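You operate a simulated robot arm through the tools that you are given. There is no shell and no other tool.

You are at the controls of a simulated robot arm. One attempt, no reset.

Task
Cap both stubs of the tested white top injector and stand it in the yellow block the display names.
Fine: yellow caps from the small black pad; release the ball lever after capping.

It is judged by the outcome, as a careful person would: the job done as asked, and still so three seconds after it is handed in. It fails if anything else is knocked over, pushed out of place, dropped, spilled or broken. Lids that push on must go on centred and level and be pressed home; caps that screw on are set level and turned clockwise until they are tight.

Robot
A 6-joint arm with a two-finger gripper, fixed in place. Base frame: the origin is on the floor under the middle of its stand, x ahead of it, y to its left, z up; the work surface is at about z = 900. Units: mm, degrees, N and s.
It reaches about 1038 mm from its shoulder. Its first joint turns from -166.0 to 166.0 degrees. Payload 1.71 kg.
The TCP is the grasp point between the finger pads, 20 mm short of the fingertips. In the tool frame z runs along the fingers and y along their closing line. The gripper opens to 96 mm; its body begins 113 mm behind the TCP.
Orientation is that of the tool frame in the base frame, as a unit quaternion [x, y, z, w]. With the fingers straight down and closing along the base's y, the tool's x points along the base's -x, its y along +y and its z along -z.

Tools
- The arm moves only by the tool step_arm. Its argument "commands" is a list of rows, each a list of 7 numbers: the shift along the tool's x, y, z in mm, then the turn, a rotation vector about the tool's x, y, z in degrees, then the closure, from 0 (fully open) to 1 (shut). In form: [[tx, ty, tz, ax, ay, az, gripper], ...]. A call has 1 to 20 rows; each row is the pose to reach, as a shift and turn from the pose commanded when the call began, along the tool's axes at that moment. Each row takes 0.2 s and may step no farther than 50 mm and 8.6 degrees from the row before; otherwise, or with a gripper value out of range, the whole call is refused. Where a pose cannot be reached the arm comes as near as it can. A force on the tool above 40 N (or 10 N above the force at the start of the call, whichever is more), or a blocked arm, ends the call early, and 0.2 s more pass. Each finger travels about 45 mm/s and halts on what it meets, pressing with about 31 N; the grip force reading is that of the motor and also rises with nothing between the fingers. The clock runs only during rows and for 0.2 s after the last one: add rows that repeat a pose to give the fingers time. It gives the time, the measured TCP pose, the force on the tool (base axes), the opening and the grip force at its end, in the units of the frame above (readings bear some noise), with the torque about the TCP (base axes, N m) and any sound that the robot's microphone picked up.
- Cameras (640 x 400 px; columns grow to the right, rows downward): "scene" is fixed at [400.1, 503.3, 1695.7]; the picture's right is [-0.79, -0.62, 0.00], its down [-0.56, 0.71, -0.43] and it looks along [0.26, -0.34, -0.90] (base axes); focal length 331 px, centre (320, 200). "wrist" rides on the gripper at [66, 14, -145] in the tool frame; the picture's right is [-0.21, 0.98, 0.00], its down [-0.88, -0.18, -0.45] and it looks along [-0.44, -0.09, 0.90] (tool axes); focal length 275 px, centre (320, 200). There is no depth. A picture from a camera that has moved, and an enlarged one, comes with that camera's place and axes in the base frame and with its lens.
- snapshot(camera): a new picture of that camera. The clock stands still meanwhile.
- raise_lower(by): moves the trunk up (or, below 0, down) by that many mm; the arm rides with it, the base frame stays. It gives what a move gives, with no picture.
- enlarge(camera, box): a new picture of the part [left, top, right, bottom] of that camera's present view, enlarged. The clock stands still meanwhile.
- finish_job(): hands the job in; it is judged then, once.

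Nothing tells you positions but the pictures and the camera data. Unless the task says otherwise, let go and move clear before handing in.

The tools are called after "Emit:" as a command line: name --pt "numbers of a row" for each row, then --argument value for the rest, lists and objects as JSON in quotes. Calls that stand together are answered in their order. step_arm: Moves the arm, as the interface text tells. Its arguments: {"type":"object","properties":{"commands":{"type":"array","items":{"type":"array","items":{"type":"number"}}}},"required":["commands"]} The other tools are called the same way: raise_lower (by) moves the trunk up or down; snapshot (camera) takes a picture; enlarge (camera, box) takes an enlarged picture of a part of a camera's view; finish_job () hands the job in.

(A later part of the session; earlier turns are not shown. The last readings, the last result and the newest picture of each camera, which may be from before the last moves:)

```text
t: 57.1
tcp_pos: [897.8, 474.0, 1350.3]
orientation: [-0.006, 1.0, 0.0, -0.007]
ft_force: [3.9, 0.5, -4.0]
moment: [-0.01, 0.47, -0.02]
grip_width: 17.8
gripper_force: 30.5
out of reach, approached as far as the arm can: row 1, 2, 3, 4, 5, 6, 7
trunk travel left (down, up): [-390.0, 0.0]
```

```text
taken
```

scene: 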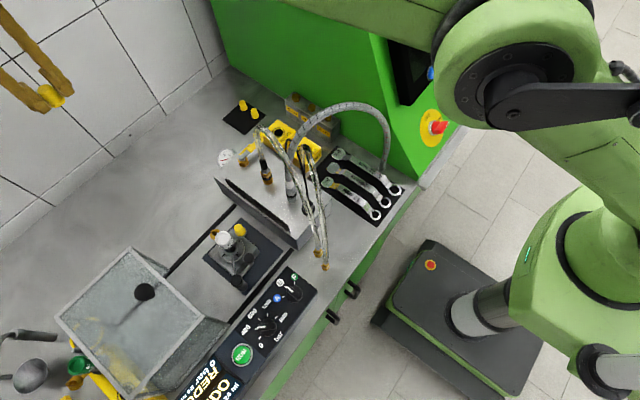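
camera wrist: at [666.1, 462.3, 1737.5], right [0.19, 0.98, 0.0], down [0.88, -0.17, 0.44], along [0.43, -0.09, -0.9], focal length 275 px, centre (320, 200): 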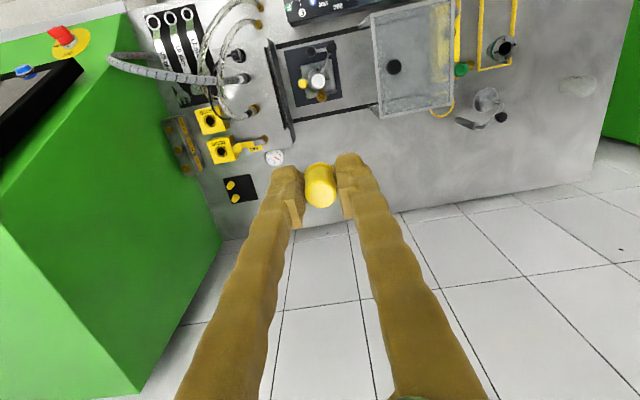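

Emit:
step_arm --pt "-15 9 25 0 0 0 1" --pt "-15 9 50 0 0 0 1" --pt "-15 9 75 0 0 0 1" --pt "-15 9 100 0 0 0 1" --pt "-15 9 125 0 0 0 1" --pt "-15 9 150 0 0 0 1" --pt "-15 9 150 0 0 0 1"

Emit:
snapshot --camera "scene"

```text
t: 58.7
tcp_pos: [898.2, 479.5, 1213.1]
orientation: [-0.006, 1.0, 0.0, -0.002]
ft_force: [0.5, -0.1, 0.6]
moment: [-0.01, -0.01, 0.01]
grip_width: 18.0
gripper_force: 31.4
out of reach, approached as far as the arm can: row 1
trunk travel left (down, up): [-390.0, 0.0]
```

```text
taken
```

scene: 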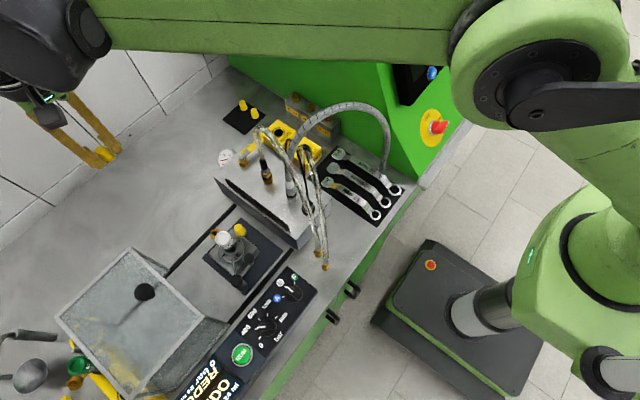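

The arm is elbow-up again. Now I'll come inward to above the brass stub.

Emit:
step_arm --pt "35 -6 0 0 0 0.7 1" --pt "75 -13 0 0 0 0.7 1" --pt "115 -20 0 0 0 0.7 1" --pt "159 -28 0 0 0 0.7 1" --pt "159 -28 0 0 0 0.7 1" --pt "159 -28 0 0 0 0.7 1"

Emit:
snapshot --camera "scene"

Emit:
snapshot --camera "wrist"

```text
t: 60.1
tcp_pos: [740.1, 449.3, 1213.2]
orientation: [0.0, 1.0, -0.001, -0.003]
ft_force: [0.6, 0.6, 0.0]
moment: [-0.05, 0.04, 0.01]
grip_width: 17.8
gripper_force: 30.9
trunk travel left (down, up): [-390.0, 0.0]
```

```text
taken
```

scene: 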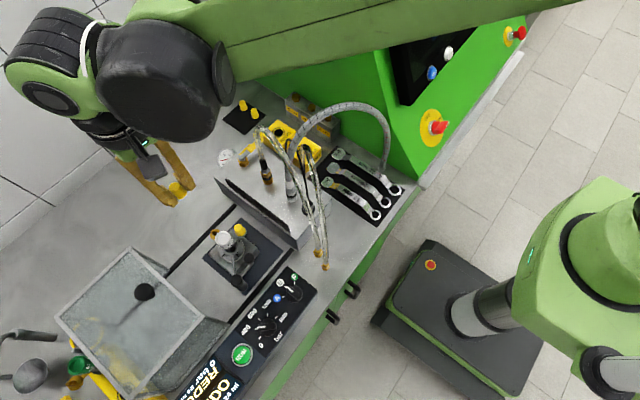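

```text
taken
camera wrist: at [675.0, 464.6, 1357.2], right [0.21, 0.98, 0.0], down [0.88, -0.18, 0.44], along [0.43, -0.09, -0.9], focal length 275 px, centre (320, 200)
```

wrist: 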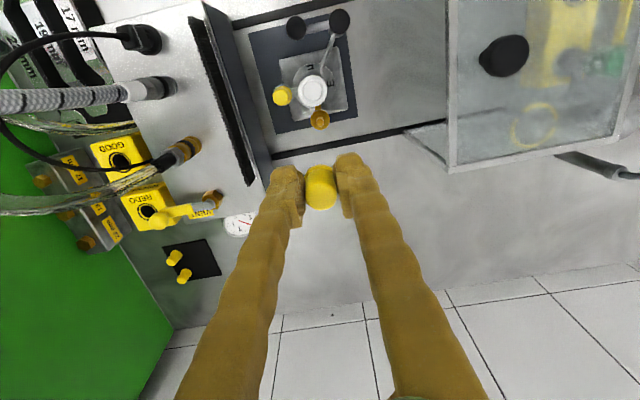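

Emit:
step_arm --pt "0 0.4 40 0 -0.3 0 1" --pt "0 0.4 80 0 -0.3 0 1" --pt "0 0.4 115 0 -0.3 0 1" --pt "0 0.4 140 0 -0.3 0 1" --pt "0 0.4 160 0 -0.3 0 1" --pt "0 0.4 160 0 -0.3 0 1"

Emit:
snapshot --camera "wrist"

Emit:
enlarge --camera "wrist" --box '[290, 125, 350, 185]'

Emit:
snapshot --camera "scene"

```text
t: 61.5
tcp_pos: [739.1, 450.5, 1055.5]
orientation: [0.0, 1.0, 0.0, 0.001]
ft_force: [0.2, 0.0, 0.2]
moment: [-0.01, 0.01, 0.01]
grip_width: 17.7
gripper_force: 30.8
trunk travel left (down, up): [-390.0, 0.0]
```

```text
taken
camera wrist: at [672.8, 465.7, 1199.1], right [0.21, 0.98, 0.0], down [0.88, -0.18, 0.45], along [0.44, -0.09, -0.9], focal length 275 px, centre (320, 200)
```

wrist: 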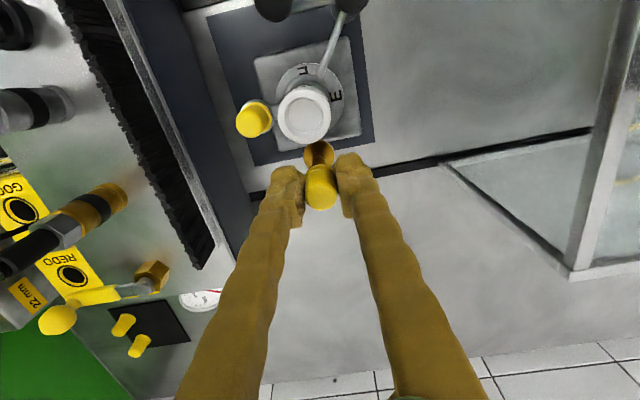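

```text
6.67 times, centred on (320, 155) of wrist
camera zoom: at [672.8, 465.7, 1199.1], right [0.21, 0.98, 0.0], down [0.88, -0.18, 0.45], along [0.44, -0.09, -0.9], focal length 1835 px, centre (320, 500)
```

zoom: 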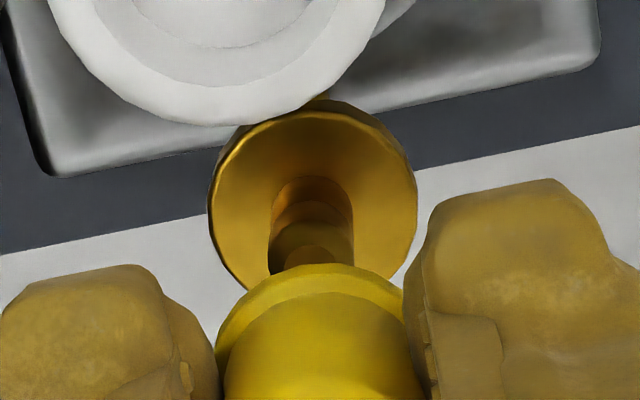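

```text
taken
```

scene: 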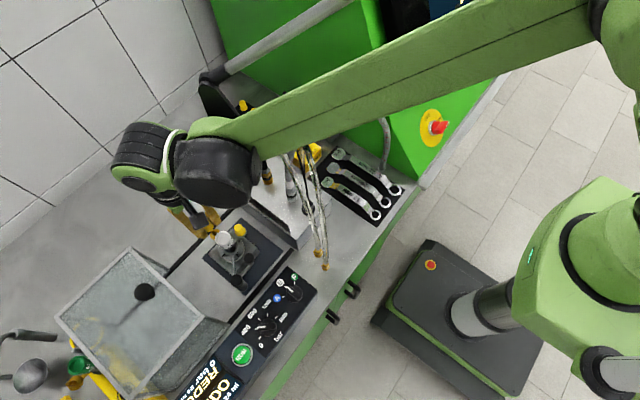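

Emit:
enlarge --camera "wrist" --box '[270, 140, 370, 240]'

Emit:
enlarge --camera "scene" --box '[170, 190, 260, 270]'

```text
4.00 times, centred on (320, 190) of wrist
camera zoom: at [672.8, 465.7, 1199.1], right [0.21, 0.98, 0.0], down [0.88, -0.18, 0.45], along [0.44, -0.09, -0.9], focal length 1101 px, centre (320, 240)
```

zoom: 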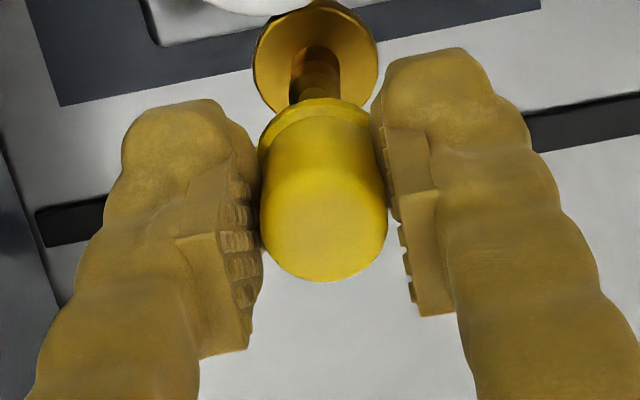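

```text
5.00 times, centred on (215, 230) of scene
camera zoom: at [400.1, 503.3, 1695.7], right [-0.79, -0.62, 0.0], down [-0.56, 0.71, -0.43], along [0.26, -0.34, -0.9], focal length 1657 px, centre (845, 50)
```

zoom: 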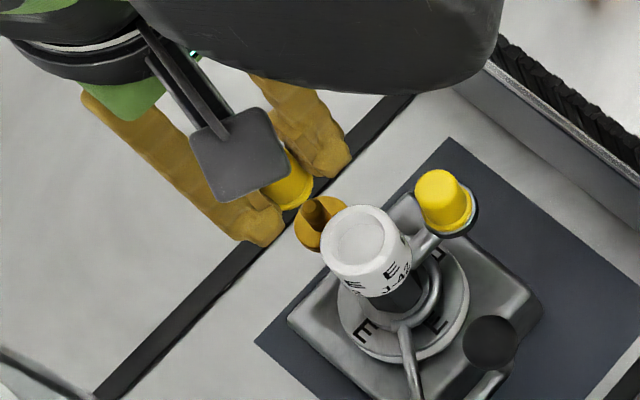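

The second cap has slid about 3 mm sideways along the finger pads but is still upright, so I'll offset the hand by that much. I'll shift and come down close above the stub tip.

Emit:
step_arm --pt "3.7 -1.4 4 0 0 0 1" --pt "3.7 -1.4 14 0 0 0 1" --pt "3.7 -1.4 14 0 0 0 1"

Emit:
enlarge --camera "wrist" --box '[280, 120, 360, 200]'

Emit:
enlarge --camera "scene" --box '[180, 200, 250, 260]'

```text
t: 62.3
tcp_pos: [734.7, 450.3, 1041.3]
orientation: [0.001, 1.0, 0.0, 0.001]
ft_force: [0.2, 0.1, -0.8]
moment: [0.05, -0.02, 0.02]
grip_width: 18.0
gripper_force: 31.3
trunk travel left (down, up): [-390.0, 0.0]
```

```text
5.00 times, centred on (320, 160) of wrist
camera zoom: at [669.0, 464.4, 1184.5], right [0.21, 0.98, 0.0], down [0.88, -0.18, 0.45], along [0.44, -0.09, -0.9], focal length 1376 px, centre (320, 400)
```

zoom: 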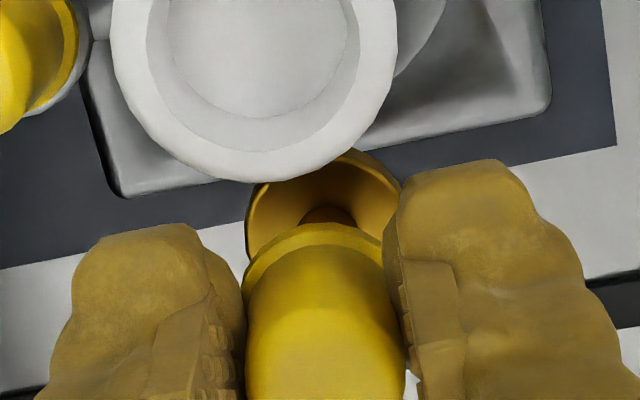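

```text
6.67 times, centred on (215, 230) of scene
camera zoom: at [400.1, 503.3, 1695.7], right [-0.79, -0.62, 0.0], down [-0.56, 0.71, -0.43], along [0.26, -0.34, -0.9], focal length 2209 px, centre (1020, 0)
```

zoom: 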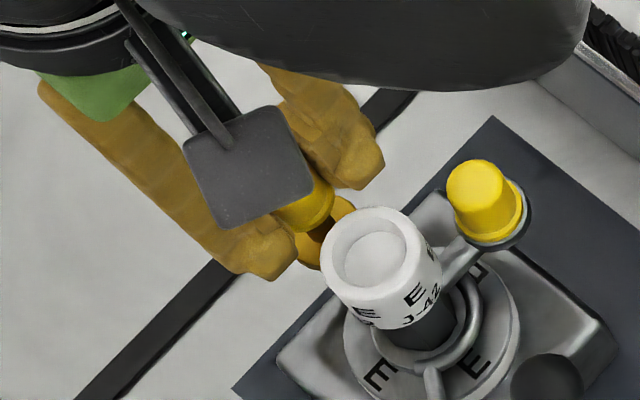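

Emit:
step_arm --pt "-0.4 -0.1 3 0 0 0 1" --pt "-0.4 -0.1 6 0 0 0 1" --pt "-0.4 -0.1 9 0 0 0 1" --pt "-0.4 -0.1 12 0 0 0 1" --pt "-0.4 -0.1 12 0 0 0 1"

Emit:
enlarge --camera "wrist" --box '[280, 120, 360, 200]'

```text
t: 63.5
tcp_pos: [734.7, 449.5, 1029.2]
orientation: [0.001, 1.0, 0.001, 0.001]
ft_force: [0.0, 0.4, -0.8]
moment: [0.02, -0.02, 0.0]
grip_width: 17.7
gripper_force: 31.0
trunk travel left (down, up): [-390.0, 0.0]
```

```text
5.00 times, centred on (320, 160) of wrist
camera zoom: at [668.5, 464.9, 1172.5], right [0.21, 0.98, 0.0], down [0.88, -0.18, 0.45], along [0.44, -0.09, -0.9], focal length 1376 px, centre (320, 400)
```

zoom: 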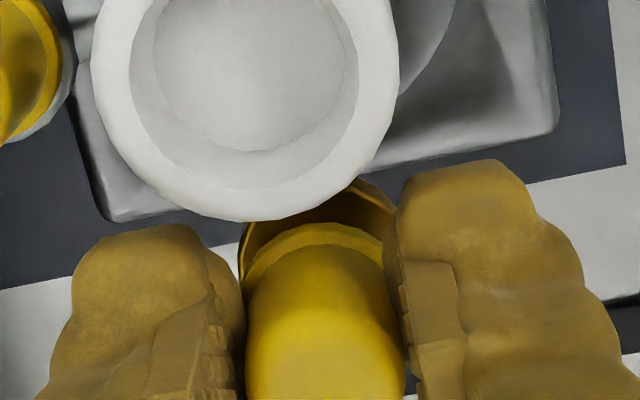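

Emit:
step_arm --pt "-1.2 -0.1 0 0 0 0 1" --pt "-1.2 -0.1 3 0 0 0 1" --pt "-1.2 -0.1 6 0 0 0 1" --pt "-1.2 -0.1 9 0 0 0 1" --pt "-1.2 -0.1 10.5 0 0 0 1" --pt "-1.2 -0.1 10.5 0 0 0 1"

Emit:
enlarge --camera "wrist" --box '[280, 120, 360, 200]'

```text
t: 64.9
tcp_pos: [736.0, 448.4, 1018.2]
orientation: [0.0, 1.0, 0.0, 0.001]
ft_force: [-0.8, -0.3, -0.6]
moment: [0.02, 0.01, 0.01]
grip_width: 17.8
gripper_force: 31.2
trunk travel left (down, up): [-390.0, 0.0]
```

```text
5.00 times, centred on (320, 160) of wrist
camera zoom: at [670.0, 464.6, 1161.8], right [0.21, 0.98, 0.0], down [0.88, -0.18, 0.45], along [0.44, -0.09, -0.9], focal length 1376 px, centre (320, 400)
```

zoom: 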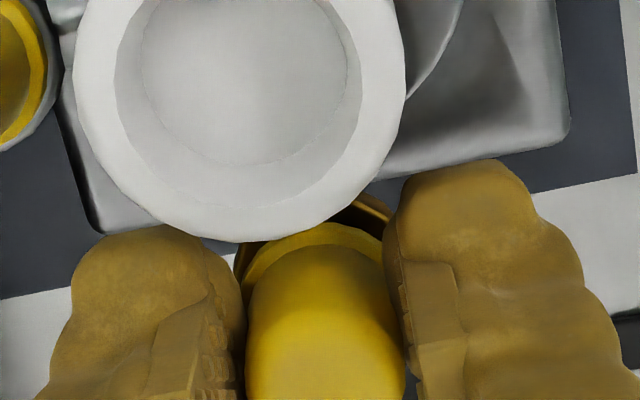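

Emit:
step_arm --pt "0 0 2 0 0 0 1" --pt "0 0 4 0 0 0 1" --pt "0 0 5.5 0 0 0 1" --pt "0 0 6.5 0 0 0 1" --pt "0 0 7.5 0 0 0 1" --pt "0 0 8.2 0 0 0 1" --pt "0 0 8.2 0 0 0 1"

Emit:
enlarge --camera "wrist" --box '[280, 120, 360, 200]'

```text
t: 66.5
tcp_pos: [735.0, 448.4, 1008.7]
orientation: [0.0, 1.0, 0.001, 0.001]
ft_force: [1.6, 0.6, 4.2]
moment: [0.02, -0.08, 0.03]
grip_width: 17.5
gripper_force: 31.0
trunk travel left (down, up): [-390.0, 0.0]
```

```text
5.00 times, centred on (320, 160) of wrist
camera zoom: at [669.7, 464.2, 1153.5], right [0.21, 0.98, 0.0], down [0.88, -0.18, 0.45], along [0.44, -0.09, -0.9], focal length 1376 px, centre (320, 400)
```

zoom: 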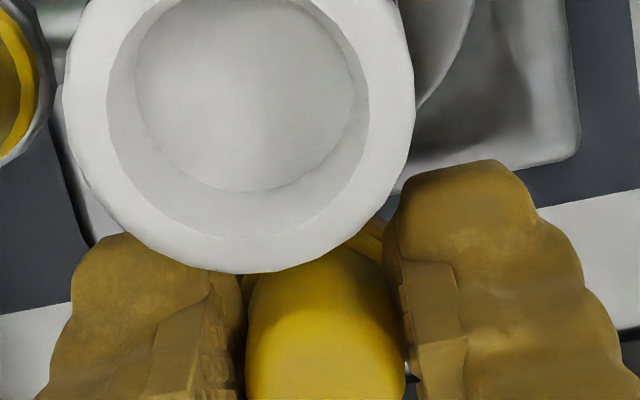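

Emit:
step_arm --pt "0 0 0.5 0 0 0 1" --pt "0 0 1 0 0 0 1" --pt "0 0 1.5 0 0 0 1" --pt "0 0 1.5 0 0 0 1"

```text
t: 67.5
tcp_pos: [736.3, 449.9, 1008.7]
orientation: [-0.001, 1.0, 0.001, 0.001]
ft_force: [8.7, 2.1, 27.8]
moment: [0.03, -0.3, 0.01]
grip_width: 17.9
gripper_force: 30.7
trunk travel left (down, up): [-390.0, 0.0]
```

Emit:
step_arm --pt "-0.5 0 0 0 0 0 0.8" --pt "-0.5 0 0 0 0 0 0.7" --pt "-0.5 0 0 0 0 0 0.6" --pt "-0.5 0 0 0 0 0 0.6"

Emit:
snapshot --camera "wrist"

```text
t: 68.5
tcp_pos: [736.6, 448.3, 1006.6]
orientation: [-0.001, 1.0, 0.001, 0.0]
ft_force: [1.2, 0.0, 0.8]
moment: [0.01, -0.02, 0.0]
grip_width: 38.5
gripper_force: 0.0
trunk travel left (down, up): [-390.0, 0.0]
```

```text
taken
camera wrist: at [670.2, 464.4, 1151.4], right [0.21, 0.98, 0.0], down [0.88, -0.18, 0.45], along [0.44, -0.09, -0.9], focal length 275 px, centre (320, 200)
```

wrist: 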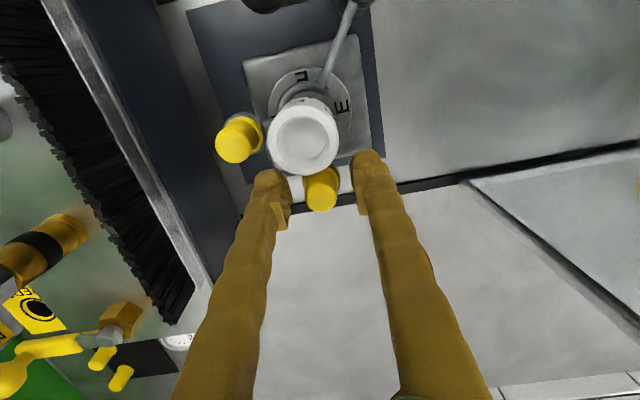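

Released cleanly. I'll rise, inspect the brass cap, and press it home with closed fingers.

Emit:
step_arm --pt "0 0 -10 0 0 0 0.6" --pt "0 0 -25 0 0 0 0.6" --pt "0 0 -45 0 0 0 0.6" --pt "0 0 -60 0 0 0 0.6" --pt "0 0 -60 0 0 0 0.6"

Emit:
enlarge --camera "wrist" --box '[260, 70, 380, 190]'

Emit:
enlarge --camera "scene" --box '[190, 200, 270, 270]'

```text
t: 69.7
tcp_pos: [736.0, 450.6, 1067.3]
orientation: [0.0, 1.0, 0.001, 0.001]
ft_force: [-0.7, 0.3, -0.5]
moment: [-0.02, 0.01, -0.01]
grip_width: 38.2
gripper_force: 0.1
trunk travel left (down, up): [-390.0, 0.0]
```

```text
3.33 times, centred on (320, 130) of wrist
camera zoom: at [670.1, 464.9, 1212.0], right [0.21, 0.98, 0.0], down [0.88, -0.18, 0.45], along [0.44, -0.09, -0.9], focal length 918 px, centre (320, 433)
```

zoom: 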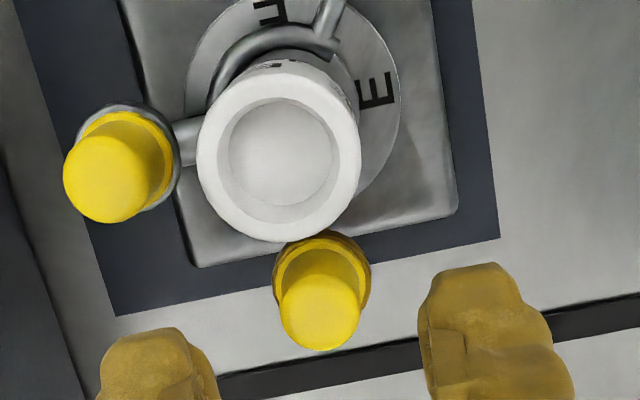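

```text
5.71 times, centred on (230, 235) of scene
camera zoom: at [400.1, 503.3, 1695.7], right [-0.79, -0.62, 0.0], down [-0.56, 0.71, -0.43], along [0.26, -0.34, -0.9], focal length 1894 px, centre (834, 0)
```

zoom: 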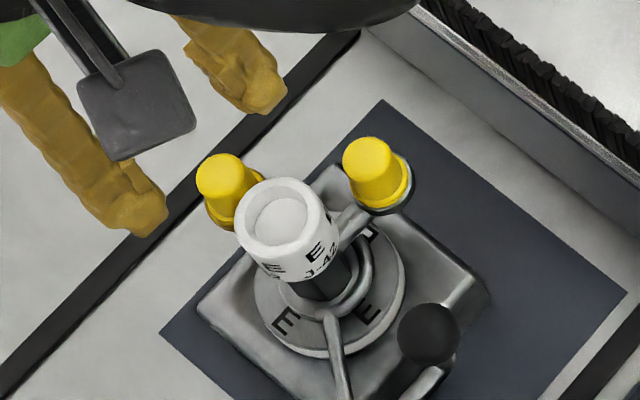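

Emit:
step_arm --pt "-2.5 -0.2 0 0 0 0 0.8" --pt "-2.5 -0.2 5 0 0 0 1" --pt "-2.5 -0.2 15 0 0 0 1" --pt "-2.5 -0.2 25 0 0 0 1" --pt "-2.5 -0.2 30 0 0 0 1" --pt "-2.5 -0.2 33 0 0 0 1" --pt "-2.5 -0.2 35 0 0 0 1" --pt "-2.5 -0.2 36.5 0 0 0 1" --pt "-2.5 -0.2 37.5 0 0 0 1" --pt "-2.5 -0.2 38 0 0 0 1"

```text
t: 71.9
tcp_pos: [738.5, 449.5, 1030.6]
orientation: [0.0, 1.0, 0.0, 0.0]
ft_force: [-0.3, -1.2, 3.2]
moment: [-0.02, 0.0, -0.02]
grip_width: 5.6
gripper_force: 29.6
trunk travel left (down, up): [-390.0, 0.0]
```

Emit:
step_arm --pt "0 0 0.7 0 0 0 1" --pt "0 0 1.4 0 0 0 1" --pt "0 0 2 0 0 0 1" --pt "0 0 2.5 0 0 0 1" --pt "0 0 2.8 0 0 0 1"

```text
t: 73.1
tcp_pos: [738.3, 448.4, 1027.5]
orientation: [0.0, 1.0, 0.001, 0.002]
ft_force: [7.9, 4.7, 39.1]
moment: [0.06, -0.14, 0.01]
grip_width: 6.2
gripper_force: 29.3
trunk travel left (down, up): [-390.0, 0.0]
```

Emit:
step_arm --pt "0 0 -8 0 0 0 1" --pt "0 0 -30 0 0 0 1" --pt "0 0 -65 0 0 0 1" --pt "0 0 -100 0 0 0 1" --pt "0 0 -100 0 0 0 1"

Emit:
snapshot --camera "wrist"

Emit:
enlarge --camera "wrist" --box '[240, 20, 380, 160]'

Emit:
enlarge --camera "scene" --box '[195, 215, 265, 300]'

```text
t: 74.3
tcp_pos: [739.3, 448.2, 1126.0]
orientation: [0.0, 1.0, 0.0, 0.001]
ft_force: [-0.5, 1.1, -0.2]
moment: [-0.02, -0.01, 0.0]
grip_width: 0.0
gripper_force: 29.5
trunk travel left (down, up): [-390.0, 0.0]
```

```text
taken
camera wrist: at [672.5, 462.9, 1271.0], right [0.21, 0.98, 0.0], down [0.88, -0.18, 0.45], along [0.44, -0.09, -0.9], focal length 275 px, centre (320, 200)
```

wrist: 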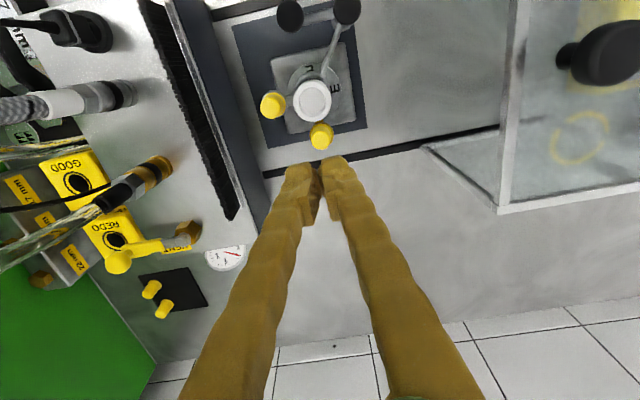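

```text
2.86 times, centred on (310, 90) of wrist
camera zoom: at [672.5, 462.9, 1271.0], right [0.21, 0.98, 0.0], down [0.88, -0.18, 0.45], along [0.44, -0.09, -0.9], focal length 786 px, centre (349, 514)
```

zoom: 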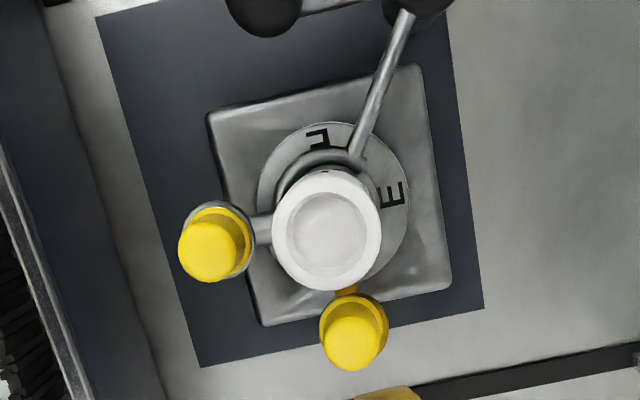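

```text
4.71 times, centred on (230, 258) of scene
camera zoom: at [400.1, 503.3, 1695.7], right [-0.79, -0.62, 0.0], down [-0.56, 0.71, -0.43], along [0.26, -0.34, -0.9], focal length 1560 px, centre (744, -71)
```

zoom: 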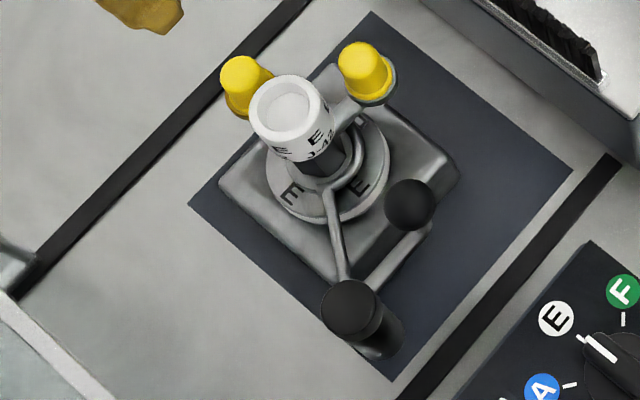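

Both caps are on, level and flush. The clamp's fork wraps the injector's −x side with its opening facing away, so swinging the ball toward the robot (clockwise from above around the post) should free it; I'll turn the gripper 90° and move above the ball to check.

Emit:
step_arm --pt "10 0 0 0 0 8 0.9" --pt "20 0 0 0 0 16 0.8" --pt "30 0 0 0 0 24 0.7" --pt "40 0 0 0 0 32 0.62" --pt "50 0 0 0 0 40 0.62" --pt "60 0 0 0 0 48 0.62" --pt "70 0 0 0 0 56 0.62" --pt "80 0 0 0 0 64 0.62" --pt "90 0 0 0 0 72 0.62" --pt "100 0 0 0 0 80 0.62" --pt "105 0 0 0 0 88 0.62" --pt "105 0 0 0 0 90 0.62" --pt "105 0 0 0 0 90 0.62"

Emit:
snapshot --camera "wrist"

Emit:
enlarge --camera "wrist" --box '[270, 60, 410, 200]'

Emit:
snapshot --camera "scene"

```text
t: 77.1
tcp_pos: [633.5, 448.3, 1126.0]
orientation: [0.708, 0.707, 0.001, 0.0]
ft_force: [0.2, -0.4, 0.3]
moment: [0.0, -0.03, -0.03]
grip_width: 36.6
gripper_force: 0.0
trunk travel left (down, up): [-390.0, 0.0]
```

```text
taken
camera wrist: at [647.3, 515.7, 1270.5], right [0.98, -0.21, 0.0], down [-0.19, -0.88, 0.44], along [-0.09, -0.43, -0.9], focal length 275 px, centre (320, 200)
```

wrist: 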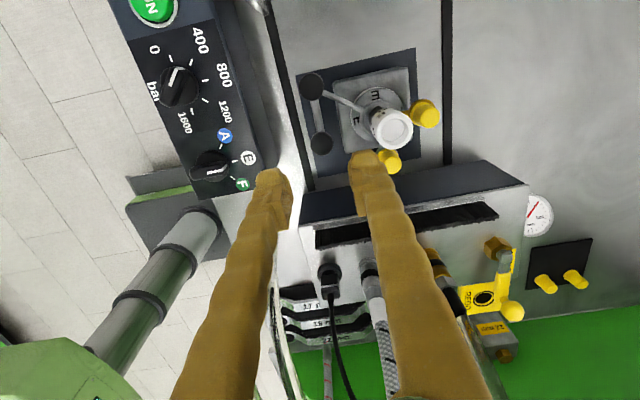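

```text
2.86 times, centred on (340, 130) of wrist
camera zoom: at [647.3, 515.7, 1270.5], right [0.98, -0.21, 0.0], down [-0.19, -0.88, 0.44], along [-0.09, -0.43, -0.9], focal length 786 px, centre (263, 400)
```

zoom: 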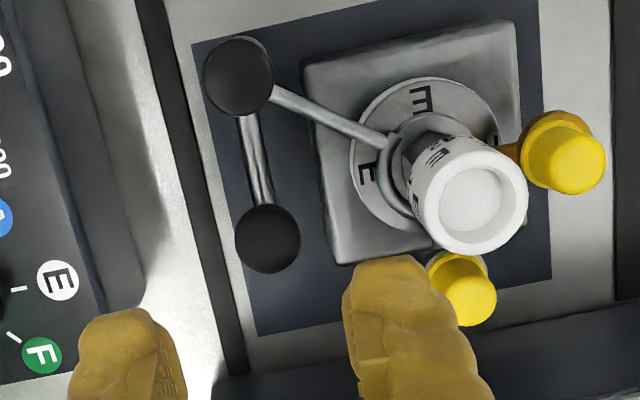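

```text
taken
```

scene: 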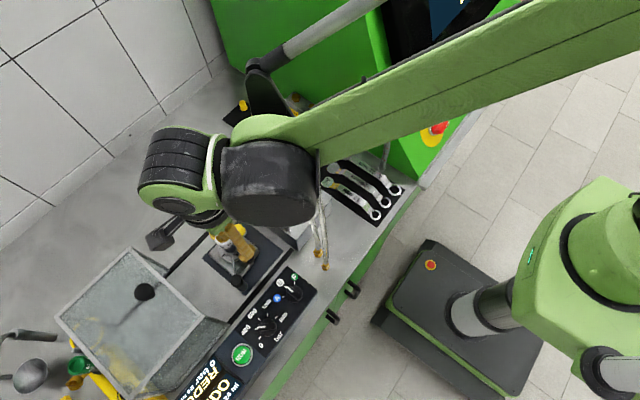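

Emit:
step_arm --pt "-1.5 0.5 30 0 0 0 0.62" --pt "-3.3 0.9 60 0 0 0 0.62" --pt "-3.3 0.9 80 0 0 0 0.62" --pt "-3.3 0.9 80 0 0 0 0.62"

Emit:
snapshot --camera "wrist"

Emit:
enlarge --camera "wrist" --box '[250, 80, 390, 220]'

Emit:
enlarge --camera "scene" --box '[195, 215, 275, 300]'

```text
t: 78.1
tcp_pos: [634.2, 446.2, 1046.7]
orientation: [0.707, 0.707, 0.001, 0.0]
ft_force: [-0.1, -0.2, 0.4]
moment: [-0.02, 0.0, 0.03]
grip_width: 36.3
gripper_force: 0.0
trunk travel left (down, up): [-390.0, 0.0]
```

```text
taken
camera wrist: at [648.0, 512.9, 1191.0], right [0.98, -0.21, 0.0], down [-0.18, -0.88, 0.44], along [-0.09, -0.43, -0.9], focal length 275 px, centre (320, 200)
```

wrist: 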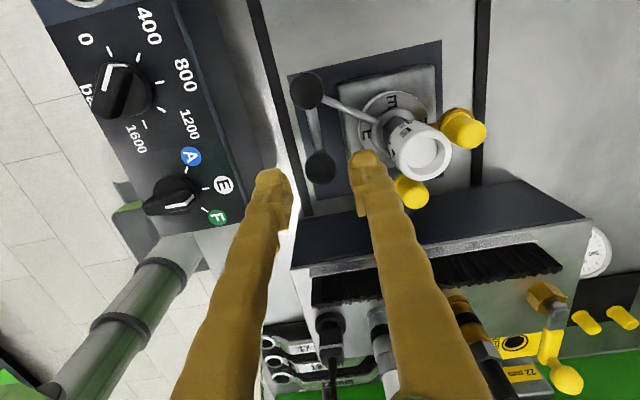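

```text
2.86 times, centred on (320, 150) of wrist
camera zoom: at [648.0, 512.9, 1191.0], right [0.98, -0.21, 0.0], down [-0.18, -0.88, 0.44], along [-0.09, -0.43, -0.9], focal length 786 px, centre (320, 343)
```

zoom: 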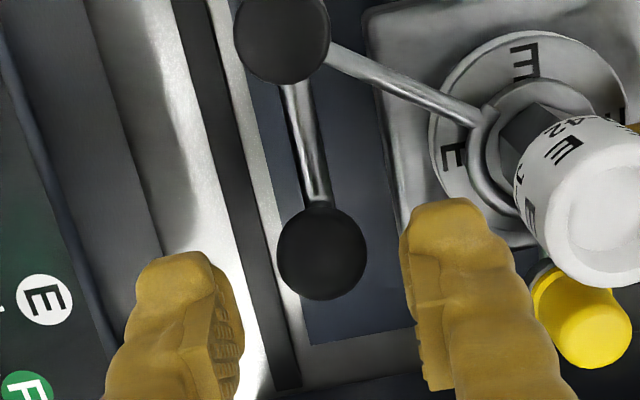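

```text
4.71 times, centred on (235, 258) of scene
camera zoom: at [400.1, 503.3, 1695.7], right [-0.79, -0.62, 0.0], down [-0.56, 0.71, -0.43], along [0.26, -0.34, -0.9], focal length 1560 px, centre (720, -71)
```

zoom: 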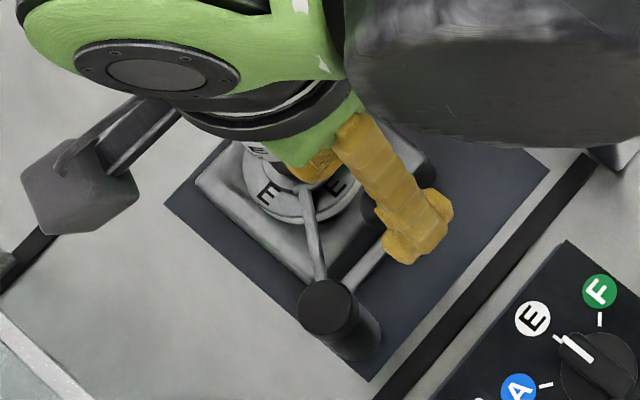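

Emit:
step_arm --pt "0 0.4 10 0 0 0 0.62" --pt "0 0.4 20 0 0 0 0.62" --pt "0 0.4 30 0 0 0 0.62" --pt "0 0.4 37 0 0 0 0.62" --pt "0 0.4 37 0 0 0 0.62"

Emit:
snapshot --camera "wrist"

Emit:
enlarge --camera "scene" --box '[195, 215, 275, 300]'

```text
t: 79.3
tcp_pos: [635.0, 447.2, 1009.3]
orientation: [0.707, 0.707, 0.002, 0.001]
ft_force: [-0.7, 0.7, 0.2]
moment: [0.0, -0.04, -0.01]
grip_width: 36.2
gripper_force: 0.0
trunk travel left (down, up): [-390.0, 0.0]
```

```text
taken
camera wrist: at [648.5, 513.5, 1153.3], right [0.98, -0.21, 0.0], down [-0.18, -0.88, 0.44], along [-0.09, -0.43, -0.9], focal length 275 px, centre (320, 200)
```

wrist: 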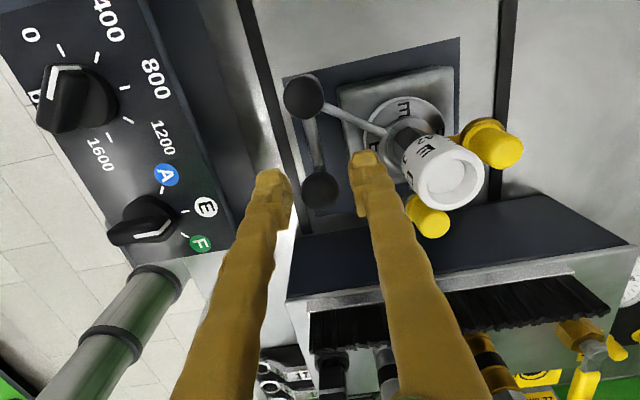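

```text
4.71 times, centred on (235, 258) of scene
camera zoom: at [400.1, 503.3, 1695.7], right [-0.79, -0.62, 0.0], down [-0.56, 0.71, -0.43], along [0.26, -0.34, -0.9], focal length 1560 px, centre (720, -71)
```

zoom: 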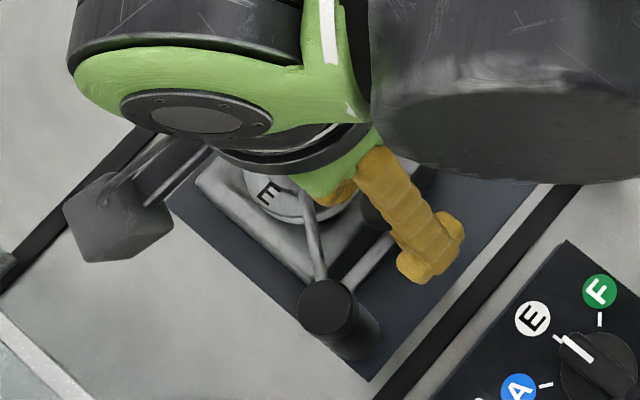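

The ball sits centred between the fingers. I'll close on it.

Emit:
step_arm --pt "0 0 0 0 0 0 0.7" --pt "0 0 0 0 0 0 0.8" --pt "0 0 0 0 0 0 0.8" --pt "0 0 0 0 0 0 0.8"

Emit:
enlarge --camera "wrist" --box '[250, 100, 390, 240]'

```text
t: 80.3
tcp_pos: [635.2, 446.6, 1008.6]
orientation: [0.708, 0.707, 0.0, 0.0]
ft_force: [-0.8, -0.1, -1.0]
moment: [-0.02, 0.01, -0.01]
grip_width: 20.3
gripper_force: 1.0
trunk travel left (down, up): [-390.0, 0.0]
```

```text
2.86 times, centred on (320, 170) of wrist
camera zoom: at [648.4, 513.4, 1153.5], right [0.98, -0.21, 0.0], down [-0.18, -0.88, 0.44], along [-0.09, -0.43, -0.9], focal length 786 px, centre (320, 286)
```

zoom: 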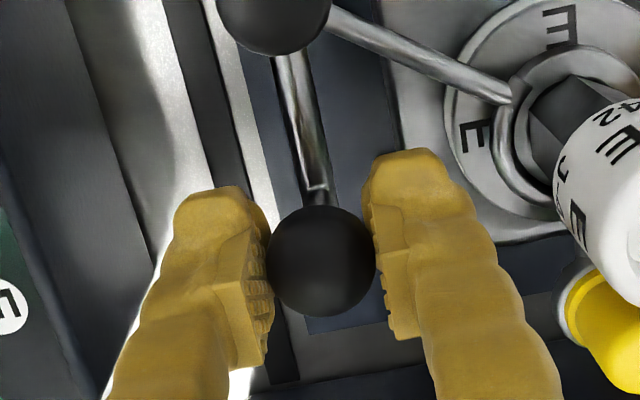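

I can clearly see the fork is a hook open on the far side, so a clockwise swing frees it. I'll move the ball along its arc around the post, first 15°.

Emit:
step_arm --pt "0.1 -2.1 0 0 0 0 0.82" --pt "0.2 -4.3 0 0 0 0 0.82" --pt "0.4 -6.4 0 0 0 0 0.82" --pt "0.7 -8.5 0 0 0 0 0.82" --pt "1.2 -10.6 0 0 0 0 0.82" --pt "1.7 -12.7 0 0 0 0 0.82"

Emit:
enlarge --camera "wrist" --box '[250, 70, 420, 240]'

```text
t: 81.7
tcp_pos: [622.1, 448.6, 1009.4]
orientation: [0.707, 0.707, 0.001, 0.0]
ft_force: [5.5, -4.4, -6.8]
moment: [-0.06, -0.05, -0.33]
grip_width: 18.3
gripper_force: 35.3
trunk travel left (down, up): [-390.0, 0.0]
```

```text
2.35 times, centred on (335, 155) of wrist
camera zoom: at [636.0, 514.6, 1153.5], right [0.98, -0.21, 0.0], down [-0.18, -0.88, 0.44], along [-0.09, -0.43, -0.9], focal length 648 px, centre (285, 306)
```

zoom: 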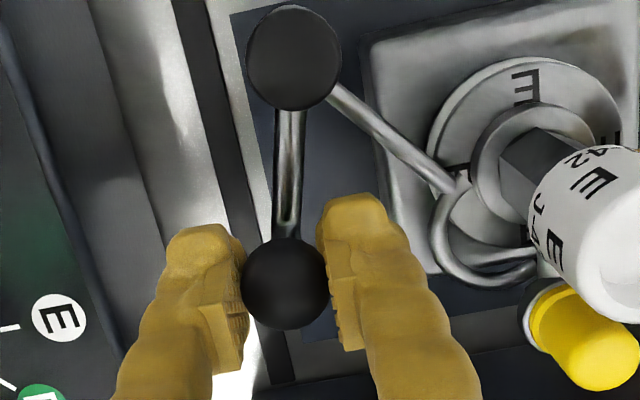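

The fork swings together with the lever. I'll continue along the arc.

Emit:
step_arm --pt "1.3 -4.1 0 0 0 0 0.81" --pt "2.9 -8 0 0 0 0 0.81" --pt "4.9 -11.8 0 0 0 0 0.81" --pt "7.2 -15.4 0 0 0 0 0.81" --pt "9.8 -18.8 0 0 0 0 0.81" --pt "12.7 -21.9 0 0 0 0 0.81"

Emit:
snapshot --camera "wrist"

```text
t: 83.1
tcp_pos: [600.0, 461.4, 1010.5]
orientation: [0.707, 0.707, 0.001, 0.001]
ft_force: [1.2, 0.7, -0.3]
moment: [0.02, -0.04, 0.0]
grip_width: 19.5
gripper_force: 6.8
trunk travel left (down, up): [-390.0, 0.0]
```

```text
taken
camera wrist: at [612.9, 527.8, 1154.6], right [0.98, -0.21, 0.0], down [-0.18, -0.88, 0.44], along [-0.09, -0.43, -0.9], focal length 275 px, centre (320, 200)
```

wrist: 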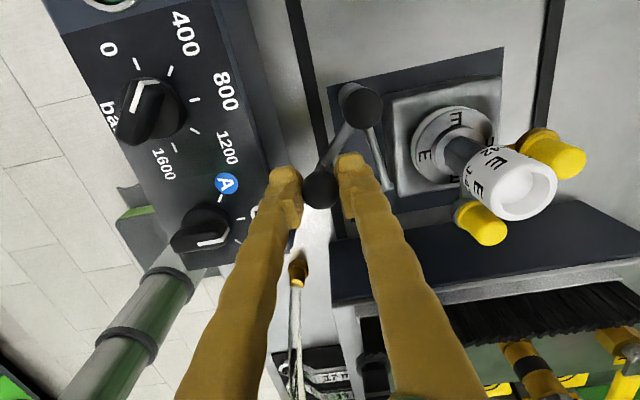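

The fork is now clear of the injector, but the outer finger is close to the control panel edge. I'll loosen slightly, rise 9 mm, and continue swinging the lever to its stop.

Emit:
step_arm --pt "0 0 0 0 0 0 0.74" --pt "0 0 -4 0 0 0 0.74" --pt "0 0 -9 0 0 0 0.74" --pt "0 0 -9 0 0 0 0.78"

Emit:
enlarge --camera "wrist" --box '[230, 60, 430, 240]'

```text
t: 84.1
tcp_pos: [599.0, 460.4, 1020.0]
orientation: [0.707, 0.707, 0.0, 0.001]
ft_force: [0.2, -0.2, -0.2]
moment: [0.0, 0.0, 0.01]
grip_width: 21.5
gripper_force: 0.1
trunk travel left (down, up): [-390.0, 0.0]
```

```text
2.22 times, centred on (330, 150) of wrist
camera zoom: at [613.5, 527.7, 1163.4], right [0.98, -0.21, 0.0], down [-0.18, -0.88, 0.44], along [-0.09, -0.43, -0.9], focal length 612 px, centre (298, 311)
```

zoom: 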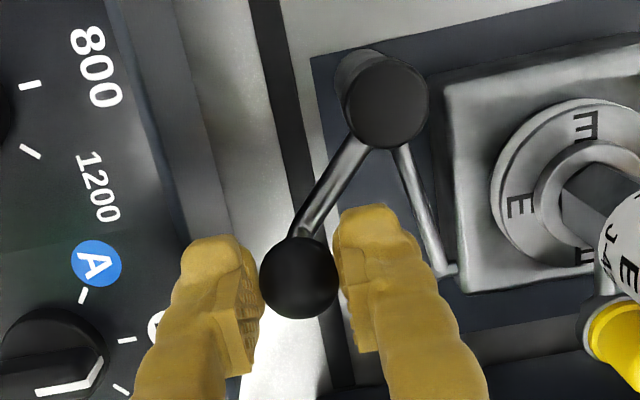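

Emit:
step_arm --pt "0 0 0 0 0 0 0.82" --pt "3.1 -2.9 0 0 0 0 0.82" --pt "6.5 -5.5 0 0 0 0 0.82" --pt "10.1 -7.8 0 0 0 0 0.82" --pt "13.9 -9.8 0 0 0 0 0.82"

Emit:
enlarge --camera "wrist" --box '[230, 60, 430, 240]'

```text
t: 85.3
tcp_pos: [590.3, 474.0, 1020.4]
orientation: [0.707, 0.707, 0.002, 0.001]
ft_force: [9.2, -2.4, 15.1]
moment: [-0.26, -0.15, -0.3]
grip_width: 20.0
gripper_force: 35.3
trunk travel left (down, up): [-390.0, 0.0]
```

```text
2.22 times, centred on (330, 150) of wrist
camera zoom: at [604.3, 540.6, 1164.0], right [0.98, -0.21, 0.0], down [-0.19, -0.88, 0.44], along [-0.09, -0.43, -0.9], focal length 612 px, centre (298, 311)
```

zoom: 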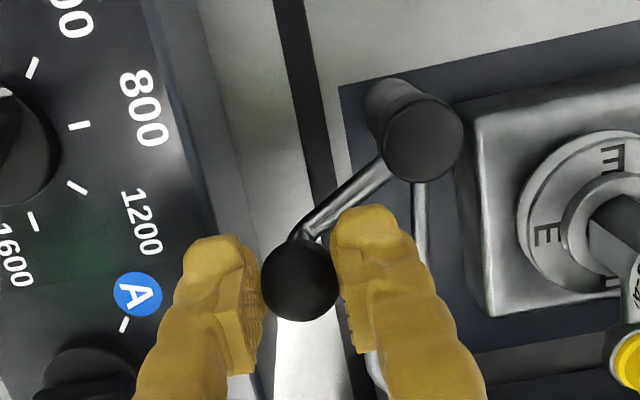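

Emit:
step_arm --pt "2.4 -1.5 0 0 0 0 0.8" --pt "4.9 -2.8 0 0 0 0 0.8" --pt "7 -3.5 0 0 0 0 0.8" --pt "9 -4.1 0 0 0 0 0.8" --pt "11 -4.6 0 0 0 0 0.8"

Emit:
enlarge --camera "wrist" --box '[230, 60, 430, 240]'

```text
t: 86.5
tcp_pos: [586.9, 486.0, 1018.5]
orientation: [0.707, 0.707, 0.001, 0.0]
ft_force: [1.2, -6.0, 2.7]
moment: [-0.08, 0.02, -0.27]
grip_width: 20.2
gripper_force: 35.2
trunk travel left (down, up): [-390.0, 0.0]
```

```text
2.22 times, centred on (330, 150) of wrist
camera zoom: at [600.0, 551.6, 1163.8], right [0.98, -0.21, 0.0], down [-0.18, -0.88, 0.44], along [-0.09, -0.43, -0.9], focal length 612 px, centre (298, 311)
```

zoom: 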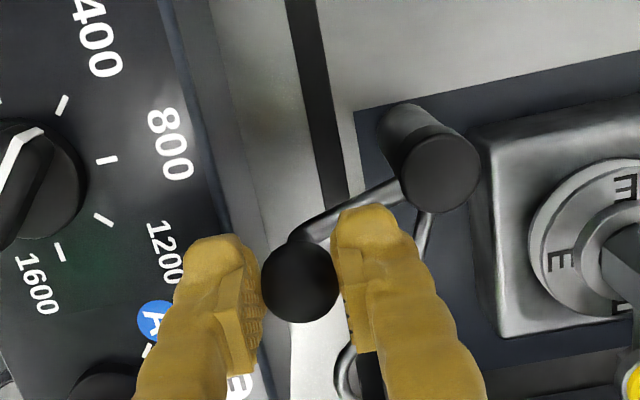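

The lever is swung about 78°, with the fork fully away from the injector. I'll release the ball and rise.

Emit:
step_arm --pt "0 0 0 0 0 0 0.72" --pt "0 0 0 0 0 0 0.7" --pt "0 0 -10 0 0 0 0.7" --pt "0 0 -40 0 0 0 0.7" --pt "0 0 -80 0 0 0 0.7" --pt "0 0 -120 0 0 0 0.7" --pt "0 0 -120 0 0 0 0.7"

Emit:
snapshot --camera "wrist"

Emit:
enlarge --camera "wrist" --box '[280, 60, 480, 220]'

Emit:
enlarge --camera "scene" --box '[195, 215, 275, 300]'

```text
t: 88.1
tcp_pos: [586.4, 484.1, 1138.4]
orientation: [0.707, 0.707, 0.001, 0.0]
ft_force: [-0.1, 0.7, -1.1]
moment: [-0.02, -0.02, 0.01]
grip_width: 28.7
gripper_force: 0.1
trunk travel left (down, up): [-390.0, 0.0]
```

```text
taken
camera wrist: at [599.8, 550.6, 1283.9], right [0.98, -0.21, 0.0], down [-0.18, -0.88, 0.44], along [-0.09, -0.43, -0.9], focal length 275 px, centre (320, 200)
```

wrist: 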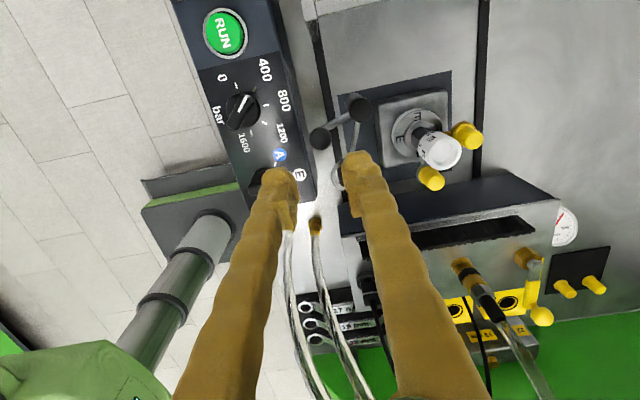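

```text
2.50 times, centred on (380, 140) of wrist
camera zoom: at [599.8, 550.6, 1283.9], right [0.98, -0.21, 0.0], down [-0.18, -0.88, 0.44], along [-0.09, -0.43, -0.9], focal length 688 px, centre (170, 350)
```

zoom: 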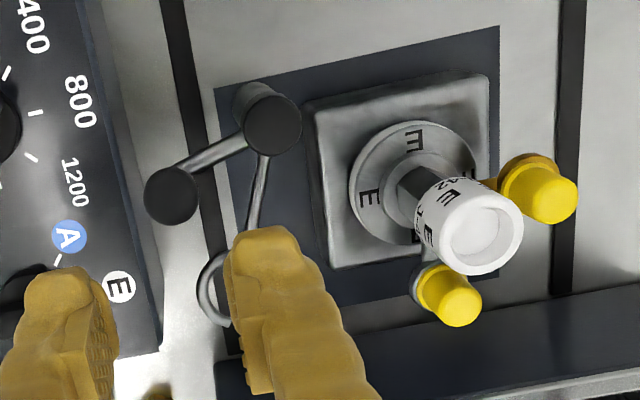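

```text
4.71 times, centred on (235, 258) of scene
camera zoom: at [400.1, 503.3, 1695.7], right [-0.79, -0.62, 0.0], down [-0.56, 0.71, -0.43], along [0.26, -0.34, -0.9], focal length 1560 px, centre (720, -71)
```

zoom: 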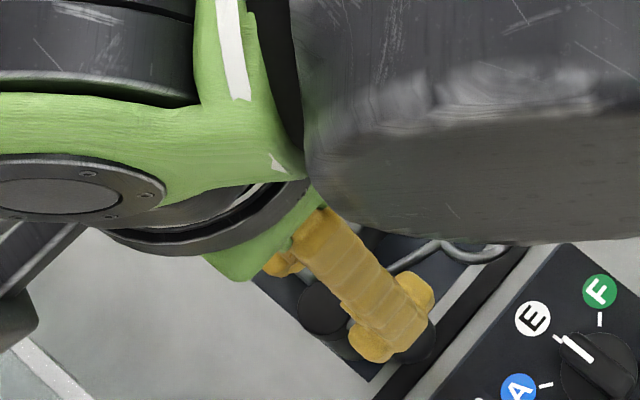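

The lever is released with its fork swung well clear, and the injector still stands in the seat. Next I'll turn the gripper another 45° (camera toward the free back-left side) and move above the injector to grasp its white top.

Emit:
step_arm --pt "-5 19 0 0 0 8 0.6" --pt "-10 38 0 0 0 16 0.5" --pt "-16 57 0 0 0 24 0.45" --pt "-22 76 0 0 0 32 0.45" --pt "-28 95 0 0 0 40 0.45" --pt "-32 113 0 0 0 45 0.45" --pt "-32 113 0 0 0 45 0.45" --pt "-32 113 0 0 0 45 0.45"

Emit:
snapshot --camera "wrist"

Emit:
enlarge --camera "wrist" --box '[250, 80, 390, 220]'

Emit:
snapshot --camera "scene"

```text
t: 89.9
tcp_pos: [698.9, 454.0, 1138.1]
orientation: [0.924, 0.383, 0.0, 0.0]
ft_force: [-0.2, 0.2, -0.1]
moment: [0.01, -0.03, 0.02]
grip_width: 53.1
gripper_force: 0.0
trunk travel left (down, up): [-390.0, 0.0]
```

```text
taken
camera wrist: at [754.5, 490.8, 1282.9], right [0.55, -0.84, 0.0], down [-0.75, -0.49, 0.44], along [-0.37, -0.24, -0.9], focal length 275 px, centre (320, 200)
```

wrist: 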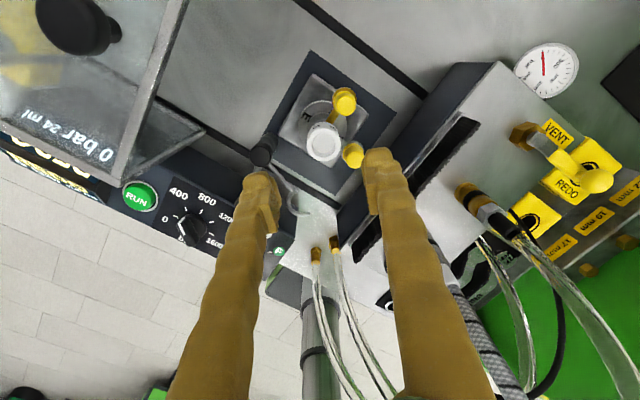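

```text
2.86 times, centred on (320, 150) of wrist
camera zoom: at [754.5, 490.8, 1282.9], right [0.55, -0.84, 0.0], down [-0.75, -0.49, 0.44], along [-0.37, -0.24, -0.9], focal length 786 px, centre (320, 343)
```

zoom: 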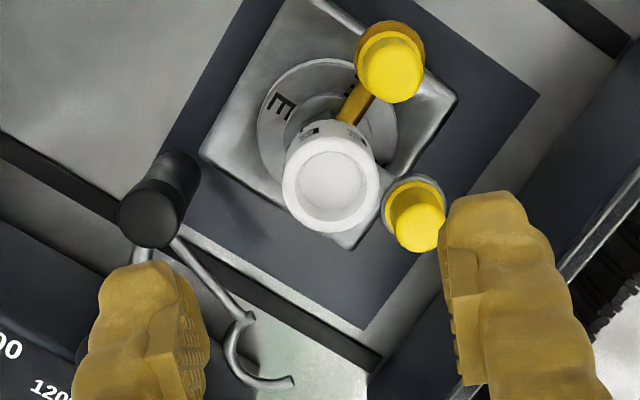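

```text
taken
```

scene: 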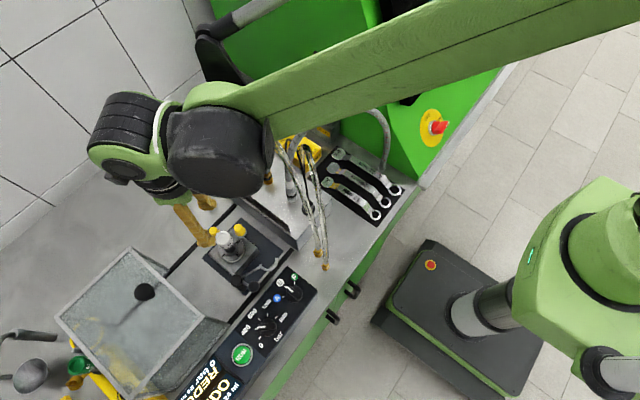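

Emit:
step_arm --pt "-1.5 3.3 20 0 0 0 0.45" --pt "-1.5 3.3 45 0 0 0 0.45" --pt "-1.5 3.3 70 0 0 0 0.45" --pt "-1.5 3.3 70 0 0 0 0.45"

Emit:
enlarge --camera "wrist" --box '[250, 100, 390, 240]'

Emit:
enlarge --camera "scene" --box '[180, 200, 270, 280]'

```text
t: 90.9
tcp_pos: [701.4, 449.9, 1068.5]
orientation: [0.924, 0.382, 0.001, 0.0]
ft_force: [0.6, 0.2, -0.2]
moment: [0.02, 0.02, 0.02]
grip_width: 53.0
gripper_force: 0.0
trunk travel left (down, up): [-390.0, 0.0]
```

```text
2.86 times, centred on (320, 170) of wrist
camera zoom: at [757.1, 487.9, 1212.6], right [0.55, -0.84, 0.0], down [-0.75, -0.49, 0.44], along [-0.37, -0.24, -0.9], focal length 786 px, centre (320, 286)
```

zoom: 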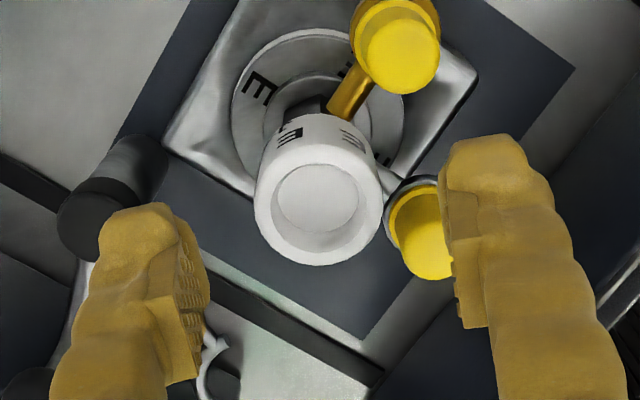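

```text
5.00 times, centred on (225, 240) of scene
camera zoom: at [400.1, 503.3, 1695.7], right [-0.79, -0.62, 0.0], down [-0.56, 0.71, -0.43], along [0.26, -0.34, -0.9], focal length 1657 px, centre (795, 0)
```

zoom: 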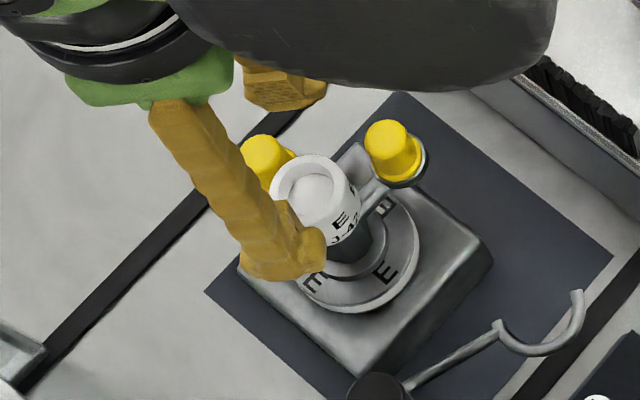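

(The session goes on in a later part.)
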